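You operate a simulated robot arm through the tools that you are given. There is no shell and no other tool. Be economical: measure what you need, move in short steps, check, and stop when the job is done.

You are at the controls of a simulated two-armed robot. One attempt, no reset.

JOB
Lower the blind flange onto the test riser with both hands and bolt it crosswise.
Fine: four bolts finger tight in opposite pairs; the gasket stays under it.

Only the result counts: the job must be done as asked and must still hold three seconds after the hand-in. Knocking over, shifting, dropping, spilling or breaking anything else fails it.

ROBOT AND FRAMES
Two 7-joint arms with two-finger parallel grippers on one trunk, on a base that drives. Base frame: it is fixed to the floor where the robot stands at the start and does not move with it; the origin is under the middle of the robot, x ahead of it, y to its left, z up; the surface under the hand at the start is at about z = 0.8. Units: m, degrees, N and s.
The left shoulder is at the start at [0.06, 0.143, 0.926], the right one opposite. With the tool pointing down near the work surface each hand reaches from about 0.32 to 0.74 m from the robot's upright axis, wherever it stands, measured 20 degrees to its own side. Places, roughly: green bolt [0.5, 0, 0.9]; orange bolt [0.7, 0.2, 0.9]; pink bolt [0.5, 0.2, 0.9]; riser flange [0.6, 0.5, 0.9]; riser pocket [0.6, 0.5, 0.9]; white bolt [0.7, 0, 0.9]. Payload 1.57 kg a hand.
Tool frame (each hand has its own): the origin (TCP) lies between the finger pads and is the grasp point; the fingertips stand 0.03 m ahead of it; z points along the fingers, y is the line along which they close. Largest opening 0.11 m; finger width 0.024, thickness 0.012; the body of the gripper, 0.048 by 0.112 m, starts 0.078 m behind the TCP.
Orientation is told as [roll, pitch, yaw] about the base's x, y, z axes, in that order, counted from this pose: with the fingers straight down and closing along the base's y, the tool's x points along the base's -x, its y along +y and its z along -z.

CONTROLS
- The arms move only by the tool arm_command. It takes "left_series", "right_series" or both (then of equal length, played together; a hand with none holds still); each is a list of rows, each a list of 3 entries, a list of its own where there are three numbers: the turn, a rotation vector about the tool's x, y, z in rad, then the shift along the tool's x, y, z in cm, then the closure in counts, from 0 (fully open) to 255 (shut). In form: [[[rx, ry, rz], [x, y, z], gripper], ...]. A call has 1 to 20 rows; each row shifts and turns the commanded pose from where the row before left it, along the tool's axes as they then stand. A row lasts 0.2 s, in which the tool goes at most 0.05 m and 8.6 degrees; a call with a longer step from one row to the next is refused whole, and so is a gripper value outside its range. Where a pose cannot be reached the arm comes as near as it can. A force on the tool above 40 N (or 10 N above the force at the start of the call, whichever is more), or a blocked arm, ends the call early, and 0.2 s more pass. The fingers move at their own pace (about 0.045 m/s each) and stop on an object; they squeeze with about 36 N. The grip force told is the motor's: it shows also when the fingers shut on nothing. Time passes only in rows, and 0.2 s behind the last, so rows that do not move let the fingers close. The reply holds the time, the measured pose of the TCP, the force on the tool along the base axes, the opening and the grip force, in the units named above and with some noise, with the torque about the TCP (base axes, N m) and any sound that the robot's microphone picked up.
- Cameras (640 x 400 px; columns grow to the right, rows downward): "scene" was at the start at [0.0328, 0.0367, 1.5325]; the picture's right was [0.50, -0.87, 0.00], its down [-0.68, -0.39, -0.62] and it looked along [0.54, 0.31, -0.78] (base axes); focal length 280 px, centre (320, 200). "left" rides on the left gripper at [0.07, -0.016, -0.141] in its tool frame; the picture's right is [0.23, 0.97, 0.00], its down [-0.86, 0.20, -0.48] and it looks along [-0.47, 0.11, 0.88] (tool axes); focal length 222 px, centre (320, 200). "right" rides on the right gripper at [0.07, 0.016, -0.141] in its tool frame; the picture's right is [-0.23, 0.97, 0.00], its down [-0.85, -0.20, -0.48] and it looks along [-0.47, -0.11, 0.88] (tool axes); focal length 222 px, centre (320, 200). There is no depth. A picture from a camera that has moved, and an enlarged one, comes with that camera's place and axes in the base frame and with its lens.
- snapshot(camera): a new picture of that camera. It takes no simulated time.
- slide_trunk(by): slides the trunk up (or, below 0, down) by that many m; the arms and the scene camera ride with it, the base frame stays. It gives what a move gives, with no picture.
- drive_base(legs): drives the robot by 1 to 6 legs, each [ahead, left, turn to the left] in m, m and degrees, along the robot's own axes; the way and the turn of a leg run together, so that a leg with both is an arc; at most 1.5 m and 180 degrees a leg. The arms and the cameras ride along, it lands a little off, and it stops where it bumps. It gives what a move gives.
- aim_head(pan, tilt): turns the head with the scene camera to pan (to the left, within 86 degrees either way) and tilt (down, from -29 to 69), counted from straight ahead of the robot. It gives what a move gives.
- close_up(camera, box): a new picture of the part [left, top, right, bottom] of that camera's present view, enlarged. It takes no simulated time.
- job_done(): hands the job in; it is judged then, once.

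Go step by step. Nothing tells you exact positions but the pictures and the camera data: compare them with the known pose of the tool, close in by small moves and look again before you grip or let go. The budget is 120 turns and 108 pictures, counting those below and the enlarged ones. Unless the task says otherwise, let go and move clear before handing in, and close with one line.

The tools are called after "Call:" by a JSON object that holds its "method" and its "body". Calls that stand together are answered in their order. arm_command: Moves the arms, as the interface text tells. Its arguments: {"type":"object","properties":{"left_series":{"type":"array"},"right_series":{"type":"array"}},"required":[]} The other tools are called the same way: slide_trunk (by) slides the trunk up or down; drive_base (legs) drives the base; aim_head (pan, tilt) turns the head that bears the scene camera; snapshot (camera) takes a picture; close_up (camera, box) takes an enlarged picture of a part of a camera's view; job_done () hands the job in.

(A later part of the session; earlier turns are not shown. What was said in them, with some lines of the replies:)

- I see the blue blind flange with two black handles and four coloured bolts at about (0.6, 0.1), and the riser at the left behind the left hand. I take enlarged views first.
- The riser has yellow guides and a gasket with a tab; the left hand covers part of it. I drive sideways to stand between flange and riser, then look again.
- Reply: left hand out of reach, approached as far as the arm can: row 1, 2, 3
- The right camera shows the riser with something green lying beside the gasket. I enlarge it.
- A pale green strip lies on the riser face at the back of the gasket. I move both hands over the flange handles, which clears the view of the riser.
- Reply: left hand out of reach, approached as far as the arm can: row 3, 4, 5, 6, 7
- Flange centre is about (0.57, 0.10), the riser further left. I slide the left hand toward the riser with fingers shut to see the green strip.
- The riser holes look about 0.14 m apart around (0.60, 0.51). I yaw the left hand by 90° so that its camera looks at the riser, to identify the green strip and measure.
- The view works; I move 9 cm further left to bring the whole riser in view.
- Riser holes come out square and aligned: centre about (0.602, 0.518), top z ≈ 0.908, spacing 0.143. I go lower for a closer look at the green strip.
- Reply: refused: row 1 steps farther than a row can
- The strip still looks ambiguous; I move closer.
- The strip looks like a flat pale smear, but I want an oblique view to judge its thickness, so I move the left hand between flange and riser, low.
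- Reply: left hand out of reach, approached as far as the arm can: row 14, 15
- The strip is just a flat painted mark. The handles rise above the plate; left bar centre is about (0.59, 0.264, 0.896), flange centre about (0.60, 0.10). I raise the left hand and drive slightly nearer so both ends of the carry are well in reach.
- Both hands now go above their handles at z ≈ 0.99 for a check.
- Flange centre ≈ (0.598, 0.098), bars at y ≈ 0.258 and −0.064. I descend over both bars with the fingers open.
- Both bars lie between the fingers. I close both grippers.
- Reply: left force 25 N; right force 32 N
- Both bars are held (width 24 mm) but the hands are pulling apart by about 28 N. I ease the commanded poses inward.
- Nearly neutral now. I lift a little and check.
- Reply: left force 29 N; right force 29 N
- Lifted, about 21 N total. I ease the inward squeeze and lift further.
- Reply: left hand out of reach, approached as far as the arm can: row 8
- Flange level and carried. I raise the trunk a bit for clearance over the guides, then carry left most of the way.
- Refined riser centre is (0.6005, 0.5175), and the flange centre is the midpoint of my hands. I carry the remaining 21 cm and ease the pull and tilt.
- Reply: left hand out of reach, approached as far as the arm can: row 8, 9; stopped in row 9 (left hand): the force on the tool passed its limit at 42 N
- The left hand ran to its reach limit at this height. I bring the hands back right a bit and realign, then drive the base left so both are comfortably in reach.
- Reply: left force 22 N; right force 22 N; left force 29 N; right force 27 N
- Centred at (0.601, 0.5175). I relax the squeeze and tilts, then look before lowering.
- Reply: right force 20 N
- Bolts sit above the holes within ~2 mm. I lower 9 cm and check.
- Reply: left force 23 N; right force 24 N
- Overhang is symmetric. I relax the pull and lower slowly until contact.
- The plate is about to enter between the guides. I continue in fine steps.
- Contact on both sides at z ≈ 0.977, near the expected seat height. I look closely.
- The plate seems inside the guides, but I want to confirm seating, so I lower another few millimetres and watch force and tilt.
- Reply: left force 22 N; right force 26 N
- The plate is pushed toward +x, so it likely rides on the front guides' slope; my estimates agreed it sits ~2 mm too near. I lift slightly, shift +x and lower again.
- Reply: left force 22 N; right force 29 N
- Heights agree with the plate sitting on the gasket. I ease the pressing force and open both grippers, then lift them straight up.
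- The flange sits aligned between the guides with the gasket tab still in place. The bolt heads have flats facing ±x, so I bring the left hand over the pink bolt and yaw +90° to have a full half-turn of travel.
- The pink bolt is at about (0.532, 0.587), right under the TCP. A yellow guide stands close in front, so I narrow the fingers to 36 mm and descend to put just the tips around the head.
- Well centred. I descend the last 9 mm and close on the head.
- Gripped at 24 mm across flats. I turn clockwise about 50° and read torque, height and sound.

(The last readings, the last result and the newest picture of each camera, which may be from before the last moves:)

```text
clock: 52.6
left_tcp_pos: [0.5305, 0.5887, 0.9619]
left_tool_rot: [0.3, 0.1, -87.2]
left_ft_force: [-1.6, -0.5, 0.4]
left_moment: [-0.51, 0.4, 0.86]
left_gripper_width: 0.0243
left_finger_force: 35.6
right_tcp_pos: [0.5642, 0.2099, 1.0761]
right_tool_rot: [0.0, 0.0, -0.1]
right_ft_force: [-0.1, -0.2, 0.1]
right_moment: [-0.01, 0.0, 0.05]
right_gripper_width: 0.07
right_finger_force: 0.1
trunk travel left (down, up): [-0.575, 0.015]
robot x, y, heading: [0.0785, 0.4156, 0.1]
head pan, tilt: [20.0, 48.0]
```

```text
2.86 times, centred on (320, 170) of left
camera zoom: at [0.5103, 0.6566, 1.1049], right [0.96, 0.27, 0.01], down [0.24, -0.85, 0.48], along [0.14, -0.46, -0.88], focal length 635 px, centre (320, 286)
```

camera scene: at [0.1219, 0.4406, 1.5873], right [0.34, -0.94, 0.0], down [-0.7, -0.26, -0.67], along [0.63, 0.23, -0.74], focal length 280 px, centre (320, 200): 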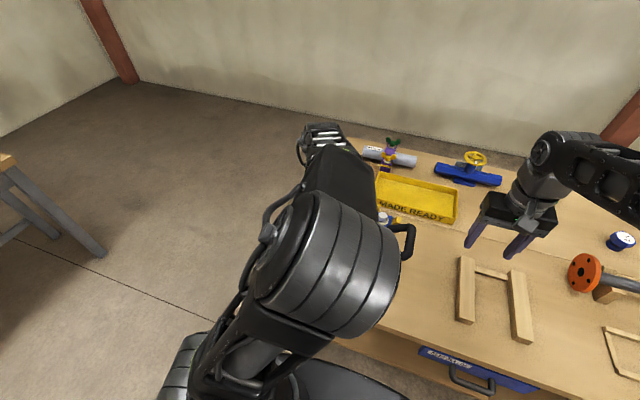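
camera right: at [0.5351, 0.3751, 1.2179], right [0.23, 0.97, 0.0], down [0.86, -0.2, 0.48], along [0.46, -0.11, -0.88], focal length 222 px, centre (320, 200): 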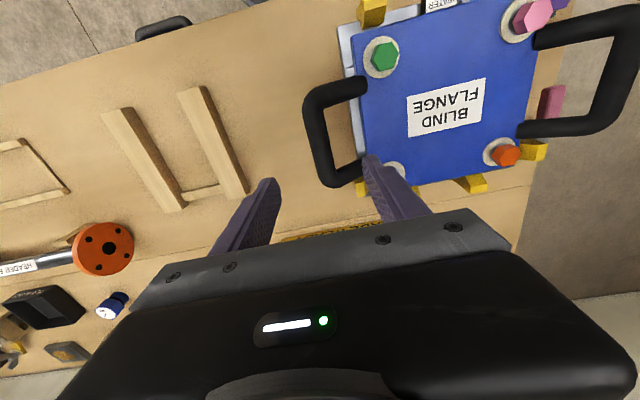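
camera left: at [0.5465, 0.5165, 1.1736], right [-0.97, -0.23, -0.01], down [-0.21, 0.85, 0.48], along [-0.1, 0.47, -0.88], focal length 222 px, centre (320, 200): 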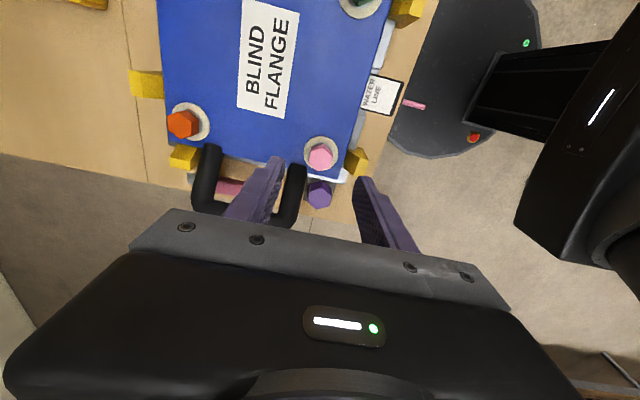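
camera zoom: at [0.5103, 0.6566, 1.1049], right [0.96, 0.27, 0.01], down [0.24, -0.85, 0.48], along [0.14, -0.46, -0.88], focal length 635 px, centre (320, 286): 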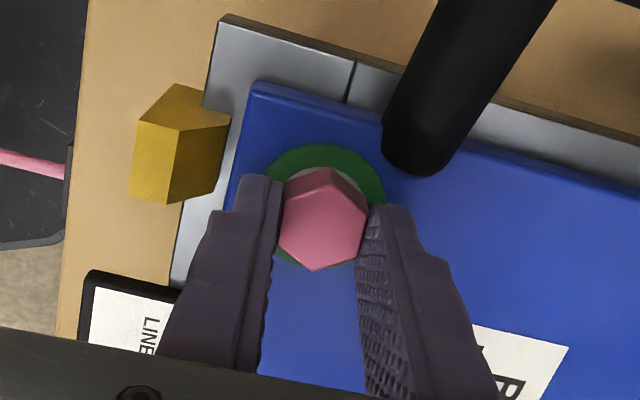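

The washer under the pink bolt turned green and torque rose: it is tight. I release, lift, and drive 3.5 cm nearer for the opposite bolt (white).

Call:
{"method": "arm_command", "body": {"left_series": [[[0, 0, 0], [0, 0, 0], 171], [[0, 0, 0], [0, 0, 0], 171], [[0, 0, 0], [0, 0, 0], 171], [[0, 0, 0], [0, 0, -2], 171], [[0, 0, 0], [0, 0, -4], 171], [[0, 0, 0], [0, 0, -1], 171]]}}

Call:
{"method": "drive_base", "body": {"legs": [[0.035, 0, 0]]}}

```text
clock: 54.0
left_tcp_pos: [0.5305, 0.5876, 1.0339]
left_tool_rot: [0.4, 0.2, -87.3]
left_ft_force: [0.7, 0.0, 0.0]
left_moment: [0.01, -0.01, 0.0]
left_gripper_width: 0.0363
left_finger_force: 0.0
right_tcp_pos: [0.564, 0.21, 1.0767]
right_tool_rot: [0.0, 0.1, -0.2]
right_ft_force: [0.3, 0.3, -0.2]
right_moment: [-0.03, -0.01, 0.03]
right_gripper_width: 0.0701
right_finger_force: 0.1
trunk travel left (down, up): [-0.575, 0.015]
robot x, y, heading: [0.0798, 0.417, 0.1]
head pan, tilt: [20.0, 48.0]
```

```text
clock: 54.9
left_tcp_pos: [0.5673, 0.5882, 1.0329]
left_tool_rot: [0.3, 0.1, -87.2]
left_ft_force: [1.3, 0.1, 0.0]
left_moment: [0.0, 0.01, 0.02]
left_gripper_width: 0.0364
left_finger_force: 0.1
right_tcp_pos: [0.6019, 0.2093, 1.0755]
right_tool_rot: [0.0, 0.2, -0.1]
right_ft_force: [0.6, 0.0, -0.5]
right_moment: [0.02, 0.01, 0.01]
right_gripper_width: 0.07
right_finger_force: 0.0
trunk travel left (down, up): [-0.575, 0.015]
robot x, y, heading: [0.1129, 0.4146, -0.0]
head pan, tilt: [20.0, 48.0]
```

I move over to the white bolt and rewind the wrist to +90°.

Call:
{"method": "arm_command", "body": {"left_series": [[[0, 0, -0.093], [0, 0, 0], 171], [[0, 0, 0.093], [0, 0, 0], 171], [[0, 0, 0], [-3.62, 2.4, 0], 171], [[0, 0, 0], [-3.62, 2.4, 0], 171], [[0, 0, 0], [-3.62, 2.4, 0], 171], [[0, 0, 0], [-3.62, 2.4, 0], 171], [[0, 0, -0.093], [0, 0, 0], 171]], "right_series": [[[0, 0, 0], [0, -3, 0], 93], [[0, 0, 0], [0, -3, 0], 93], [[0, 0, 0], [0, -2, 0], 93], [[0, 0, 0], [0, 0, 0], 93], [[0, 0, 0], [0, 0, 0], 93], [[0, 0, 0], [0, 0, 0], 93], [[0, 0, 0], [0, 0, 0], 93]]}}

Call:
{"method": "arm_command", "body": {"left_series": [[[0, 0, -0.15], [0, 0, 0], 171], [[0, 0, -0.15], [0, 0, 0], 171], [[0, 0, -0.15], [0, 0, 0], 171], [[0, 0, -0.15], [0, 0, 0], 171], [[0, 0, -0.15], [0, 0, 0], 171], [[0, 0, -0.15], [0, 0, 0], 171], [[0, 0, -0.15], [0, 0, 0], 171], [[0, 0, -0.15], [0, 0, 0], 171], [[0, 0, -0.15], [0, 0, 0], 171], [[0, 0, -0.15], [0, 0, 0], 171], [[0, 0, -0.15], [0, 0, 0], 171], [[0, 0, -0.15], [0, 0, 0], 171], [[0, 0, -0.15], [0, 0, 0], 171], [[0, 0, -0.15], [0, 0, 0], 171], [[0, 0, -0.15], [0, 0, 0], 171], [[0, 0, -0.15], [0, 0, 0], 171], [[0, 0, -0.15], [0, 0, 0], 171], [[0, 0, -0.15], [0, 0, 0], 171], [[0, 0, -0.15], [0, 0, 0], 171], [[0, 0, -0.15], [0, 0, 0], 171]]}}

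Call:
{"method": "snapshot", "body": {"camera": "left"}}

```text
clock: 56.5
left_tcp_pos: [0.6675, 0.4463, 1.0352]
left_tool_rot: [0.5, 0.0, -81.9]
left_ft_force: [-0.5, -0.4, 0.1]
left_moment: [-0.03, -0.02, -0.01]
left_gripper_width: 0.0363
left_finger_force: 0.1
right_tcp_pos: [0.5993, 0.1299, 1.0769]
right_tool_rot: [0.0, 0.1, -0.1]
right_ft_force: [-0.5, -1.1, 0.4]
right_moment: [0.0, -0.01, -0.02]
right_gripper_width: 0.0701
right_finger_force: 0.0
trunk travel left (down, up): [-0.575, 0.015]
robot x, y, heading: [0.1147, 0.4144, 0.1]
head pan, tilt: [20.0, 48.0]
```

```text
clock: 60.7
left_tcp_pos: [0.6678, 0.4472, 1.0344]
left_tool_rot: [-0.6, -0.1, 90.1]
left_ft_force: [0.3, -0.4, -0.2]
left_moment: [0.02, 0.01, -0.01]
left_gripper_width: 0.0362
left_finger_force: 0.0
right_tcp_pos: [0.6005, 0.1298, 1.075]
right_tool_rot: [0.1, 0.1, -0.1]
right_ft_force: [0.3, -0.6, 0.5]
right_moment: [-0.05, -0.02, 0.04]
right_gripper_width: 0.0698
right_finger_force: 0.1
trunk travel left (down, up): [-0.575, 0.015]
robot x, y, heading: [0.113, 0.417, 0.2]
head pan, tilt: [20.0, 48.0]
```

```text
46 pictures are left
camera left: at [0.6835, 0.3775, 1.1762], right [-0.97, -0.23, -0.01], down [-0.2, 0.85, 0.48], along [-0.1, 0.47, -0.88], focal length 222 px, centre (320, 200)
```

left: 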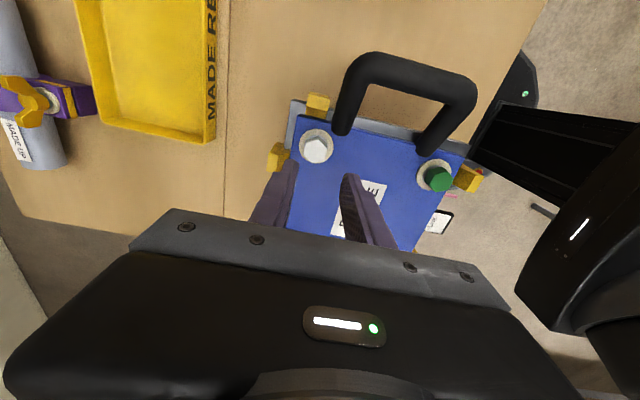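

White lies near (0.672, 0.446). I correct slightly and descend to 0.973 for a close check.

Call:
{"method": "arm_command", "body": {"left_series": [[[0, 0, 0], [0.1, -0.35, 0], 171], [[0, 0, 0], [0, 0, 2], 171], [[0, 0, 0], [0, 0, 2], 171], [[0, 0, 0], [0, 0, 1.5], 171], [[0, 0, 0], [0, 0, 0.6], 171]]}}

Call:
{"method": "close_up", "body": {"camera": "left", "box": [230, 100, 410, 240]}}

```text
clock: 61.9
left_tcp_pos: [0.6713, 0.4471, 0.974]
left_tool_rot: [-0.5, -0.2, 89.9]
left_ft_force: [0.7, -0.4, -0.2]
left_moment: [0.02, 0.01, 0.02]
left_gripper_width: 0.0364
left_finger_force: 0.0
right_tcp_pos: [0.6002, 0.1295, 1.076]
right_tool_rot: [-0.1, 0.1, -0.1]
right_ft_force: [0.0, -0.7, 0.6]
right_moment: [-0.01, 0.0, 0.01]
right_gripper_width: 0.07
right_finger_force: 0.0
trunk travel left (down, up): [-0.575, 0.015]
robot x, y, heading: [0.1165, 0.4125, 0.2]
head pan, tilt: [20.0, 48.0]
```

```text
2.86 times, centred on (320, 170) of left
camera zoom: at [0.6869, 0.3765, 1.1148], right [-0.97, -0.23, -0.01], down [-0.2, 0.85, 0.48], along [-0.1, 0.47, -0.88], focal length 635 px, centre (320, 286)
```

zoom: 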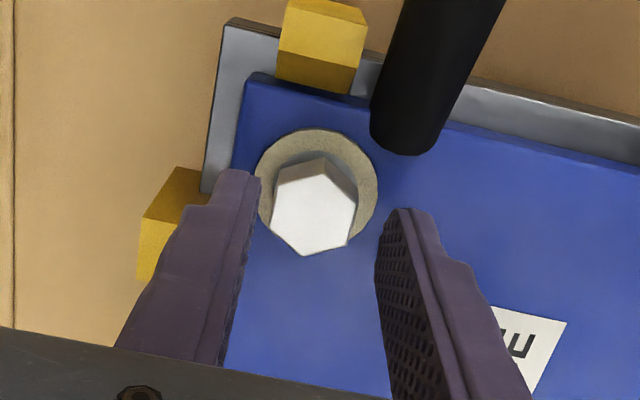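

The head is ~2 mm further +x and ~4 mm −y; I correct, descend and grip.

Call:
{"method": "arm_command", "body": {"left_series": [[[0, 0, 0], [0.37, -0.2, 0], 171], [[0, 0, 0], [0, 0, 0.5], 171], [[0, 0, 0], [0, 0, 0.5], 171], [[0, 0, 0], [0, 0, 0], 255], [[0, 0, 0], [0, 0, 0], 255], [[0, 0, 0], [0, 0, 0], 255]]}}

```text
clock: 63.3
left_tcp_pos: [0.6741, 0.4436, 0.9617]
left_tool_rot: [-0.4, -0.1, 90.0]
left_ft_force: [-0.1, -0.2, -0.2]
left_moment: [0.21, 0.26, -0.01]
left_gripper_width: 0.0239
left_finger_force: 33.9
right_tcp_pos: [0.6005, 0.1296, 1.0758]
right_tool_rot: [-0.1, 0.1, -0.1]
right_ft_force: [-0.4, 0.1, 0.3]
right_moment: [-0.01, 0.0, 0.04]
right_gripper_width: 0.0702
right_finger_force: 0.0
trunk travel left (down, up): [-0.575, 0.015]
robot x, y, heading: [0.1132, 0.4144, 0.1]
head pan, tilt: [20.0, 48.0]
```

Gripped. Turning clockwise a half turn.

Call:
{"method": "arm_command", "body": {"left_series": [[[0, 0, 0.15], [0, 0, 0], 255], [[0, 0, 0.15], [0, 0, 0], 255], [[0, 0, 0.15], [0, 0, 0], 255], [[0, 0, 0.15], [0, 0, 0], 255], [[0, 0, 0.15], [0, 0, 0], 255], [[0, 0, 0.15], [0, 0, 0], 255], [[0, 0, 0.15], [0, 0, 0], 255], [[0, 0, 0.15], [0, 0, 0], 255], [[0, 0, 0.15], [0, 0, 0], 255], [[0, 0, 0.15], [0, 0, 0], 255], [[0, 0, 0.15], [0, 0, 0], 255], [[0, 0, 0.15], [0, 0, 0], 255], [[0, 0, 0.15], [0, 0, 0], 255], [[0, 0, 0.15], [0, 0, 0], 255], [[0, 0, 0.15], [0, 0, 0], 255], [[0, 0, 0.15], [0, 0, 0], 255], [[0, 0, 0.15], [0, 0, 0], 255], [[0, 0, 0.15], [0, 0, 0], 255], [[0, 0, 0.15], [0, 0, 0], 255], [[0, 0, 0.15], [0, 0, 0], 255]]}}

Call:
{"method": "close_up", "body": {"camera": "left", "box": [230, 100, 410, 240]}}

```text
clock: 67.5
left_tcp_pos: [0.6742, 0.4427, 0.9644]
left_tool_rot: [0.6, 0.1, -82.2]
left_ft_force: [2.9, 0.8, 5.3]
left_moment: [-0.25, 0.06, -0.11]
left_gripper_width: 0.0245
left_finger_force: 36.2
right_tcp_pos: [0.6002, 0.13, 1.0746]
right_tool_rot: [0.0, 0.0, 0.0]
right_ft_force: [-0.4, -0.9, 1.1]
right_moment: [0.01, 0.01, 0.01]
right_gripper_width: 0.07
right_finger_force: 0.0
trunk travel left (down, up): [-0.575, 0.015]
robot x, y, heading: [0.1167, 0.4143, -0.1]
head pan, tilt: [20.0, 48.0]
```

```text
2.86 times, centred on (320, 170) of left
camera zoom: at [0.6477, 0.5089, 1.1053], right [0.93, 0.36, 0.01], down [0.31, -0.82, 0.48], along [0.18, -0.45, -0.88], focal length 635 px, centre (320, 286)
```

zoom: 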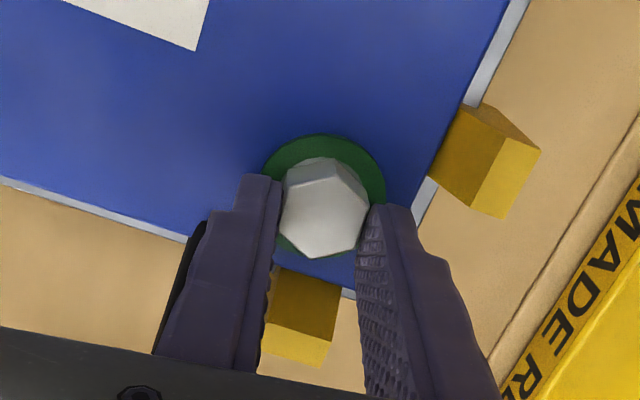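

White's washer is green too. I release, lift, move over the green bolt and rewind the wrist.

Call:
{"method": "arm_command", "body": {"left_series": [[[0, 0, 0], [0, 0, 0], 171], [[0, 0, 0], [0, 0, 0], 171], [[0, 0, 0], [0, 0, 0], 171], [[0, 0, 0], [0, 0, -2], 171], [[0, 0, 0], [0, 0, -4], 171], [[0, 0, 0], [0.49, -3.57, 0], 171], [[0, 0, 0], [0.49, -3.57, 0], 171], [[0, 0, 0], [0.49, -3.57, 0], 171], [[0, 0, 0], [0.49, -3.57, 0], 171]]}}

Call:
{"method": "arm_command", "body": {"left_series": [[[0, 0, -0.15], [0, 0, 0], 171], [[0, 0, -0.15], [0, 0, 0], 171], [[0, 0, -0.15], [0, 0, 0], 171], [[0, 0, -0.15], [0, 0, 0], 171], [[0, 0, -0.15], [0, 0, 0], 171], [[0, 0, -0.15], [0, 0, 0], 171], [[0, 0, -0.15], [0, 0, 0], 171], [[0, 0, -0.15], [0, 0, 0], 171], [[0, 0, -0.15], [0, 0, 0], 171], [[0, 0, -0.15], [0, 0, 0], 171], [[0, 0, -0.15], [0, 0, 0], 171], [[0, 0, -0.15], [0, 0, 0], 171], [[0, 0, -0.15], [0, 0, 0], 171], [[0, 0, -0.15], [0, 0, 0], 171], [[0, 0, -0.15], [0, 0, 0], 171], [[0, 0, -0.15], [0, 0, 0], 171], [[0, 0, -0.15], [0, 0, 0], 171], [[0, 0, -0.15], [0, 0, 0], 171], [[0, 0, -0.15], [0, 0, 0], 171], [[0, 0, -0.15], [0, 0, 0], 171]]}}

Call:
{"method": "snapshot", "body": {"camera": "left"}}

```text
clock: 69.5
left_tcp_pos: [0.5262, 0.4414, 1.02]
left_tool_rot: [0.5, 0.1, -82.0]
left_ft_force: [-0.2, 0.0, -0.2]
left_moment: [-0.02, -0.02, 0.0]
left_gripper_width: 0.0362
left_finger_force: 0.0
right_tcp_pos: [0.5988, 0.1309, 1.0771]
right_tool_rot: [0.0, 0.1, -0.1]
right_ft_force: [-0.9, -0.2, 1.0]
right_moment: [-0.03, -0.01, 0.03]
right_gripper_width: 0.0696
right_finger_force: 0.1
trunk travel left (down, up): [-0.575, 0.015]
robot x, y, heading: [0.1131, 0.4135, -0.1]
head pan, tilt: [20.0, 48.0]
```

```text
clock: 73.7
left_tcp_pos: [0.5299, 0.4432, 1.0213]
left_tool_rot: [-0.4, -0.1, 90.1]
left_ft_force: [-0.5, -0.2, -0.4]
left_moment: [0.0, 0.01, 0.01]
left_gripper_width: 0.0362
left_finger_force: 0.0
right_tcp_pos: [0.6001, 0.1298, 1.076]
right_tool_rot: [0.0, 0.2, 0.0]
right_ft_force: [0.0, 0.9, -0.7]
right_moment: [0.0, -0.01, -0.02]
right_gripper_width: 0.0699
right_finger_force: 0.0
trunk travel left (down, up): [-0.575, 0.015]
robot x, y, heading: [0.1143, 0.412, 0.1]
head pan, tilt: [20.0, 48.0]
```

```text
43 pictures are left
camera left: at [0.5453, 0.3721, 1.1631], right [-0.97, -0.23, -0.01], down [-0.2, 0.85, 0.48], along [-0.1, 0.47, -0.88], focal length 222 px, centre (320, 200)
```

left: 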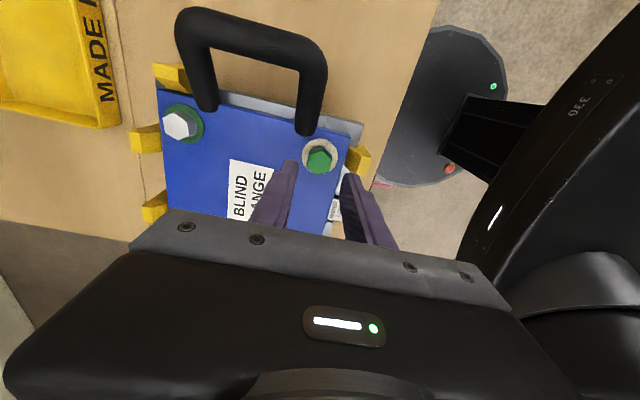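

Call:
{"method": "arm_command", "body": {"left_series": [[[0, 0, 0], [0, 0, 2], 171], [[0, 0, 0], [0, 0, 2], 171], [[0, 0, 0], [0, 0, 0.8], 171]]}}

Call:
{"method": "close_up", "body": {"camera": "left", "box": [230, 100, 410, 240]}}

```text
clock: 74.5
left_tcp_pos: [0.5298, 0.443, 0.9728]
left_tool_rot: [-0.4, -0.2, 89.9]
left_ft_force: [0.6, 0.8, -0.1]
left_moment: [-0.01, 0.01, 0.02]
left_gripper_width: 0.0362
left_finger_force: 0.0
right_tcp_pos: [0.6006, 0.1301, 1.0757]
right_tool_rot: [0.0, 0.1, -0.1]
right_ft_force: [0.2, -0.1, -0.1]
right_moment: [-0.02, -0.02, -0.01]
right_gripper_width: 0.0698
right_finger_force: 0.0
trunk travel left (down, up): [-0.575, 0.015]
robot x, y, heading: [0.1137, 0.4144, 0.1]
head pan, tilt: [20.0, 48.0]
```

```text
2.86 times, centred on (320, 170) of left
camera zoom: at [0.5451, 0.3729, 1.1156], right [-0.97, -0.23, -0.01], down [-0.2, 0.85, 0.48], along [-0.1, 0.47, -0.88], focal length 635 px, centre (320, 286)
```

zoom: 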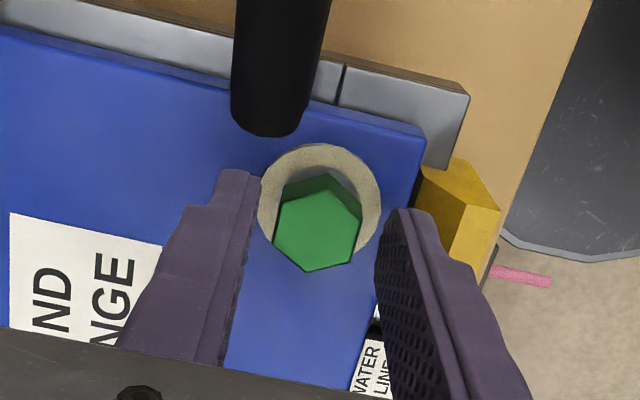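

Call:
{"method": "arm_command", "body": {"left_series": [[[0, 0, 0], [-0.25, -0.1, 0], 171], [[0, 0, 0], [0, 0, 0.5], 171], [[0, 0, 0], [0, 0, 0.4], 171], [[0, 0, 0], [0, 0, 0], 255], [[0, 0, 0], [0, 0, 0], 255], [[0, 0, 0], [0, 0, 0], 255]]}}

Call:
{"method": "arm_command", "body": {"left_series": [[[0, 0, 0.15], [0, 0, 0], 255], [[0, 0, 0.15], [0, 0, 0], 255], [[0, 0, 0.15], [0, 0, 0], 255], [[0, 0, 0.15], [0, 0, 0], 255], [[0, 0, 0.15], [0, 0, 0], 255], [[0, 0, 0.15], [0, 0, 0], 255], [[0, 0, 0.15], [0, 0, 0], 255], [[0, 0, 0.15], [0, 0, 0], 255], [[0, 0, 0.15], [0, 0, 0], 255], [[0, 0, 0.15], [0, 0, 0], 255], [[0, 0, 0.15], [0, 0, 0], 255], [[0, 0, 0.15], [0, 0, 0], 255], [[0, 0, 0.15], [0, 0, 0], 255], [[0, 0, 0.15], [0, 0, 0], 255], [[0, 0, 0.15], [0, 0, 0], 255], [[0, 0, 0.15], [0, 0, 0], 255], [[0, 0, 0.15], [0, 0, 0], 255], [[0, 0, 0.15], [0, 0, 0], 255], [[0, 0, 0.15], [0, 0, 0], 255], [[0, 0, 0.15], [0, 0, 0], 255]]}}

Call:
{"method": "close_up", "body": {"camera": "left", "box": [230, 100, 410, 240]}}

```text
clock: 75.9
left_tcp_pos: [0.5302, 0.4453, 0.9662]
left_tool_rot: [-0.4, -0.2, 89.8]
left_ft_force: [-6.8, -0.3, -0.3]
left_moment: [-0.14, 0.5, -0.03]
left_gripper_width: 0.0238
left_finger_force: 33.5
right_tcp_pos: [0.5974, 0.1294, 1.0762]
right_tool_rot: [0.0, 0.0, -0.1]
right_ft_force: [-0.2, 0.6, 0.1]
right_moment: [0.01, -0.01, 0.04]
right_gripper_width: 0.0699
right_finger_force: 0.1
trunk travel left (down, up): [-0.575, 0.015]
robot x, y, heading: [0.1114, 0.4129, 0.2]
head pan, tilt: [20.0, 48.0]
```

```text
clock: 80.1
left_tcp_pos: [0.5302, 0.4457, 0.9646]
left_tool_rot: [0.4, 0.2, -82.1]
left_ft_force: [-5.9, -3.1, 5.3]
left_moment: [-0.42, 0.45, -0.1]
left_gripper_width: 0.0243
left_finger_force: 36.5
right_tcp_pos: [0.5984, 0.13, 1.0759]
right_tool_rot: [0.1, 0.1, -0.2]
right_ft_force: [0.5, -0.1, -0.4]
right_moment: [0.01, 0.0, 0.0]
right_gripper_width: 0.07
right_finger_force: 0.0
trunk travel left (down, up): [-0.575, 0.015]
robot x, y, heading: [0.1157, 0.4158, 0.1]
head pan, tilt: [20.0, 48.0]
```

```text
2.86 times, centred on (320, 170) of left
camera zoom: at [0.5037, 0.511, 1.1067], right [0.93, 0.36, 0.01], down [0.31, -0.82, 0.48], along [0.18, -0.44, -0.88], focal length 635 px, centre (320, 286)
```

zoom: 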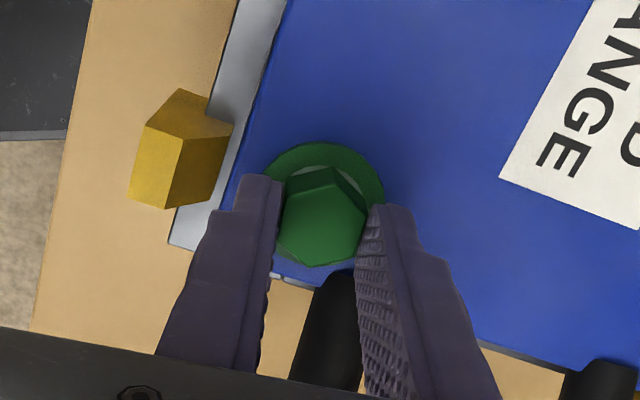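

Green bolt done. Last is orange, opposite: release, lift, move over and rewind.

Call:
{"method": "arm_command", "body": {"left_series": [[[0, 0, 0], [0, 0, 0], 171], [[0, 0, 0], [0, 0, 0], 171], [[0, 0, 0], [0, 0, 0], 171], [[0, 0, 0], [0, 0, -2], 171], [[0, 0, 0], [0, 0, -4], 171], [[0, 0, 0], [2.43, 3.25, 0], 171], [[0, 0, 0], [2.43, 3.25, 0], 171], [[0, 0, 0], [2.43, 3.25, 0], 171], [[0, 0, 0], [2.43, 3.25, 0], 171], [[0, 0, 0], [2.43, 3.25, 0], 171]]}}

Call:
{"method": "arm_command", "body": {"left_series": [[[0, 0, -0.15], [0, 0, 0], 171], [[0, 0, -0.15], [0, 0, 0], 171], [[0, 0, -0.15], [0, 0, 0], 171], [[0, 0, -0.15], [0, 0, 0], 171], [[0, 0, -0.15], [0, 0, 0], 171], [[0, 0, -0.15], [0, 0, 0], 171], [[0, 0, -0.15], [0, 0, 0], 171], [[0, 0, -0.15], [0, 0, 0], 171], [[0, 0, -0.15], [0, 0, 0], 171], [[0, 0, -0.15], [0, 0, 0], 171], [[0, 0, -0.15], [0, 0, 0], 171], [[0, 0, -0.15], [0, 0, 0], 171], [[0, 0, -0.15], [0, 0, 0], 171], [[0, 0, -0.15], [0, 0, 0], 171], [[0, 0, -0.15], [0, 0, 0], 171], [[0, 0, -0.15], [0, 0, 0], 171], [[0, 0, -0.15], [0, 0, 0], 171], [[0, 0, -0.15], [0, 0, 0], 171], [[0, 0, -0.15], [0, 0, 0], 171], [[0, 0, -0.15], [0, 0, 0], 171]]}}

Call:
{"method": "snapshot", "body": {"camera": "left"}}

```text
clock: 82.3
left_tcp_pos: [0.6764, 0.5883, 1.0252]
left_tool_rot: [0.5, 0.1, -82.0]
left_ft_force: [-0.2, 0.0, 0.3]
left_moment: [0.0, 0.01, -0.01]
left_gripper_width: 0.0363
left_finger_force: 0.1
right_tcp_pos: [0.6006, 0.1297, 1.0741]
right_tool_rot: [0.0, 0.2, 0.0]
right_ft_force: [0.7, -0.7, 0.2]
right_moment: [-0.02, 0.02, 0.0]
right_gripper_width: 0.07
right_finger_force: 0.1
trunk travel left (down, up): [-0.575, 0.015]
robot x, y, heading: [0.1161, 0.4122, 0.0]
head pan, tilt: [20.0, 48.0]
```

```text
clock: 86.5
left_tcp_pos: [0.6742, 0.5871, 1.0251]
left_tool_rot: [-0.5, -0.1, 90.1]
left_ft_force: [-0.4, -1.0, 0.4]
left_moment: [0.02, -0.01, 0.04]
left_gripper_width: 0.036
left_finger_force: 0.0
right_tcp_pos: [0.6005, 0.1286, 1.0759]
right_tool_rot: [0.0, 0.1, -0.1]
right_ft_force: [0.5, 0.3, 0.3]
right_moment: [0.02, 0.0, -0.02]
right_gripper_width: 0.0701
right_finger_force: 0.0
trunk travel left (down, up): [-0.575, 0.015]
robot x, y, heading: [0.1152, 0.416, -0.0]
head pan, tilt: [20.0, 48.0]
```

```text
40 pictures are left
camera left: at [0.6896, 0.5181, 1.1676], right [-0.97, -0.23, -0.01], down [-0.2, 0.85, 0.48], along [-0.1, 0.47, -0.88], focal length 222 px, centre (320, 200)
```

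left: 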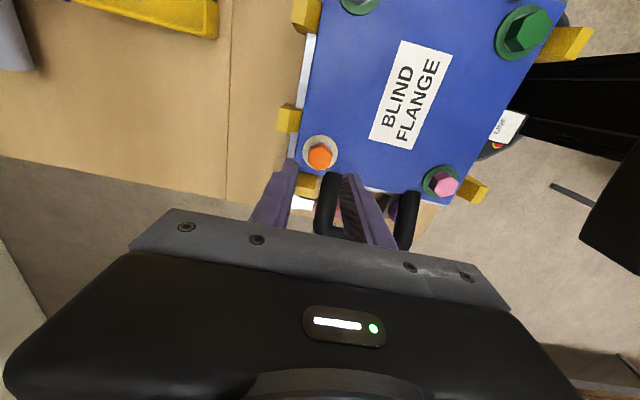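

Call:
{"method": "arm_command", "body": {"left_series": [[[0, 0, 0], [0, 0, 2], 171], [[0, 0, 0], [0, 0, 2], 171], [[0, 0, 0], [0, 0, 1.2], 171]]}}

Call:
{"method": "close_up", "body": {"camera": "left", "box": [230, 100, 410, 240]}}

```text
clock: 87.3
left_tcp_pos: [0.6732, 0.5877, 0.9744]
left_tool_rot: [-0.5, -0.1, 89.9]
left_ft_force: [-0.2, 0.4, -0.4]
left_moment: [0.02, 0.04, 0.05]
left_gripper_width: 0.0363
left_finger_force: 0.0
right_tcp_pos: [0.6005, 0.129, 1.0756]
right_tool_rot: [-0.1, 0.2, -0.2]
right_ft_force: [0.3, 0.2, -0.8]
right_moment: [0.0, -0.01, -0.04]
right_gripper_width: 0.0699
right_finger_force: 0.1
trunk travel left (down, up): [-0.575, 0.015]
robot x, y, heading: [0.1189, 0.4147, 0.1]
head pan, tilt: [20.0, 48.0]
```

```text
2.86 times, centred on (320, 170) of left
camera zoom: at [0.6892, 0.5179, 1.1152], right [-0.97, -0.23, -0.01], down [-0.2, 0.85, 0.48], along [-0.1, 0.47, -0.88], focal length 635 px, centre (320, 286)
```

zoom: 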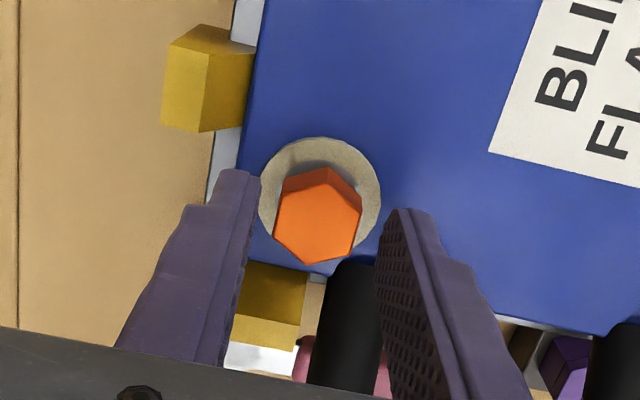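

Centred. Descend, grip and turn.

Call:
{"method": "arm_command", "body": {"left_series": [[[0, 0, 0], [0, -0.1, 0.5], 171], [[0, 0, 0], [0, 0, 0.5], 171], [[0, 0, 0], [0, 0, 0], 255], [[0, 0, 0], [0, 0, 0], 255], [[0, 0, 0], [0, 0, 0], 255]]}}

Call:
{"method": "arm_command", "body": {"left_series": [[[0, 0, 0.15], [0, 0, 0], 255], [[0, 0, 0.15], [0, 0, 0], 255], [[0, 0, 0.15], [0, 0, 0], 255], [[0, 0, 0.15], [0, 0, 0], 255], [[0, 0, 0.15], [0, 0, 0], 255], [[0, 0, 0.15], [0, 0, 0], 255], [[0, 0, 0.15], [0, 0, 0], 255], [[0, 0, 0.15], [0, 0, 0], 255], [[0, 0, 0.15], [0, 0, 0], 255], [[0, 0, 0.15], [0, 0, 0], 255], [[0, 0, 0.15], [0, 0, 0], 255], [[0, 0, 0.15], [0, 0, 0], 255], [[0, 0, 0.15], [0, 0, 0], 255], [[0, 0, 0.15], [0, 0, 0], 255], [[0, 0, 0.15], [0, 0, 0], 255], [[0, 0, 0.15], [0, 0, 0], 255], [[0, 0, 0.15], [0, 0, 0], 255], [[0, 0, 0.15], [0, 0, 0], 255], [[0, 0, 0.15], [0, 0, 0], 255], [[0, 0, 0.15], [0, 0, 0], 255]]}}

Call:
{"method": "close_up", "body": {"camera": "left", "box": [230, 100, 410, 240]}}

```text
clock: 88.5
left_tcp_pos: [0.6747, 0.5871, 0.9632]
left_tool_rot: [-0.4, -0.1, 89.9]
left_ft_force: [-3.0, -0.1, 0.5]
left_moment: [0.16, 0.33, 0.0]
left_gripper_width: 0.0238
left_finger_force: 34.1
right_tcp_pos: [0.6005, 0.1289, 1.0766]
right_tool_rot: [0.1, 0.1, -0.2]
right_ft_force: [-0.2, 0.5, 0.5]
right_moment: [0.0, 0.02, -0.01]
right_gripper_width: 0.0696
right_finger_force: 0.0
trunk travel left (down, up): [-0.575, 0.015]
robot x, y, heading: [0.1146, 0.4125, 0.1]
head pan, tilt: [20.0, 48.0]
```

```text
clock: 92.7
left_tcp_pos: [0.6752, 0.5871, 0.9651]
left_tool_rot: [0.6, 0.1, -82.1]
left_ft_force: [-8.9, -5.5, 5.1]
left_moment: [-0.28, 0.32, -0.1]
left_gripper_width: 0.0244
left_finger_force: 35.8
right_tcp_pos: [0.5991, 0.1288, 1.0751]
right_tool_rot: [0.0, 0.0, -0.1]
right_ft_force: [0.0, -1.0, 0.2]
right_moment: [-0.02, 0.02, -0.02]
right_gripper_width: 0.0699
right_finger_force: 0.1
trunk travel left (down, up): [-0.575, 0.015]
robot x, y, heading: [0.1139, 0.4136, 0.1]
head pan, tilt: [20.0, 48.0]
```

```text
2.86 times, centred on (320, 170) of left
camera zoom: at [0.648, 0.654, 1.1069], right [0.93, 0.36, 0.01], down [0.31, -0.82, 0.48], along [0.18, -0.44, -0.88], focal length 635 px, centre (320, 286)
```

zoom: 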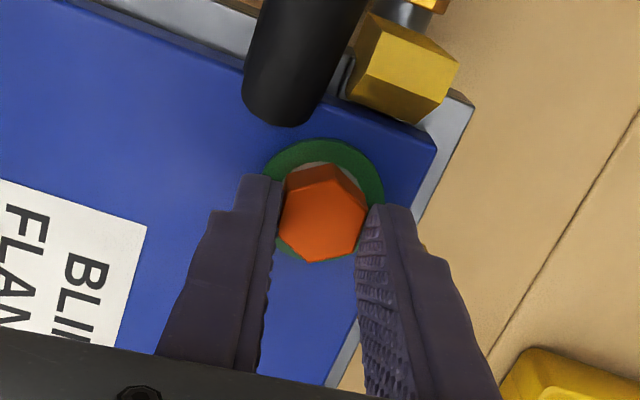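

All four washers are green. I release, lift clear and back off to verify everything.

Call:
{"method": "arm_command", "body": {"left_series": [[[0, 0, 0], [0, 0, 0], 171], [[0, 0, 0], [0, 0, 0], 171], [[0, 0, 0], [0, 0, 0], 171], [[0, 0, 0], [0, 0, -2], 171], [[0, 0, 0], [0, 0, -4], 171], [[0, 0, 0], [0, 0, -3], 171], [[0, 0, 0], [-2, -3, 0], 171], [[0, 0, 0], [-2, -3, 0], 171], [[0, 0, 0], [-3, -3, 0], 171], [[0, 0, 0], [-3, -3, 0], 171], [[0, 0, 0], [-3, -1, 0], 171]]}}

Call:
{"method": "snapshot", "body": {"camera": "left"}}

Call:
{"method": "snapshot", "body": {"camera": "scene"}}

```text
clock: 95.1
left_tcp_pos: [0.5651, 0.4406, 1.0536]
left_tool_rot: [0.5, 0.1, -81.9]
left_ft_force: [0.1, 0.3, 0.4]
left_moment: [0.01, -0.02, 0.01]
left_gripper_width: 0.0361
left_finger_force: 0.0
right_tcp_pos: [0.5999, 0.1289, 1.074]
right_tool_rot: [0.0, 0.1, -0.1]
right_ft_force: [0.0, -0.4, 0.1]
right_moment: [0.04, -0.01, -0.01]
right_gripper_width: 0.0699
right_finger_force: 0.1
trunk travel left (down, up): [-0.575, 0.015]
robot x, y, heading: [0.1173, 0.4167, 0.2]
head pan, tilt: [20.0, 48.0]
```

```text
37 pictures are left
camera left: at [0.5385, 0.5071, 1.1959], right [0.93, 0.36, 0.01], down [0.31, -0.82, 0.48], along [0.18, -0.44, -0.88], focal length 222 px, centre (320, 200)
```

left: 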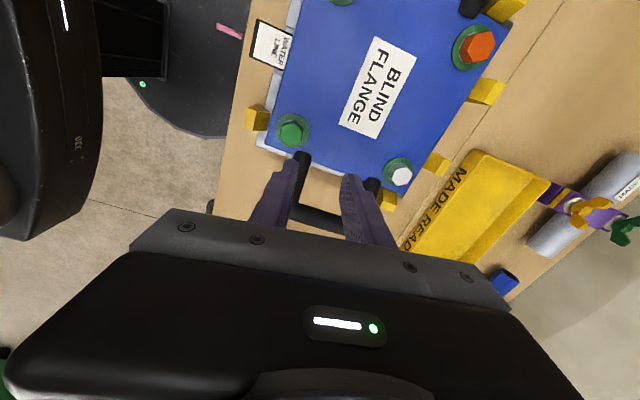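

```text
36 pictures are left
camera scene: at [0.1566, 0.4397, 1.5873], right [0.34, -0.94, 0.0], down [-0.7, -0.26, -0.67], along [0.63, 0.23, -0.74], focal length 280 px, centre (320, 200)
```

scene: 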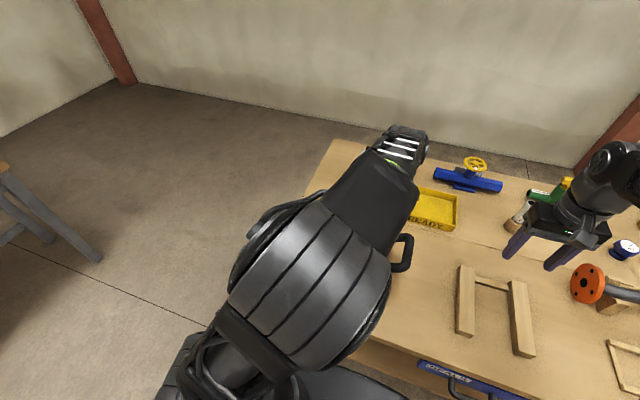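

All four bolts show green washers, the gasket tab is still in place under the flange, and both hands are clear. I hand in.

Call:
{"method": "job_done", "body": {}}

```text
The job is handed in.
```

The blind flange is on the riser with the gasket still under it. All four bolts are tight (their washers turned green), done in opposite pairs: pink then white, green then orange.
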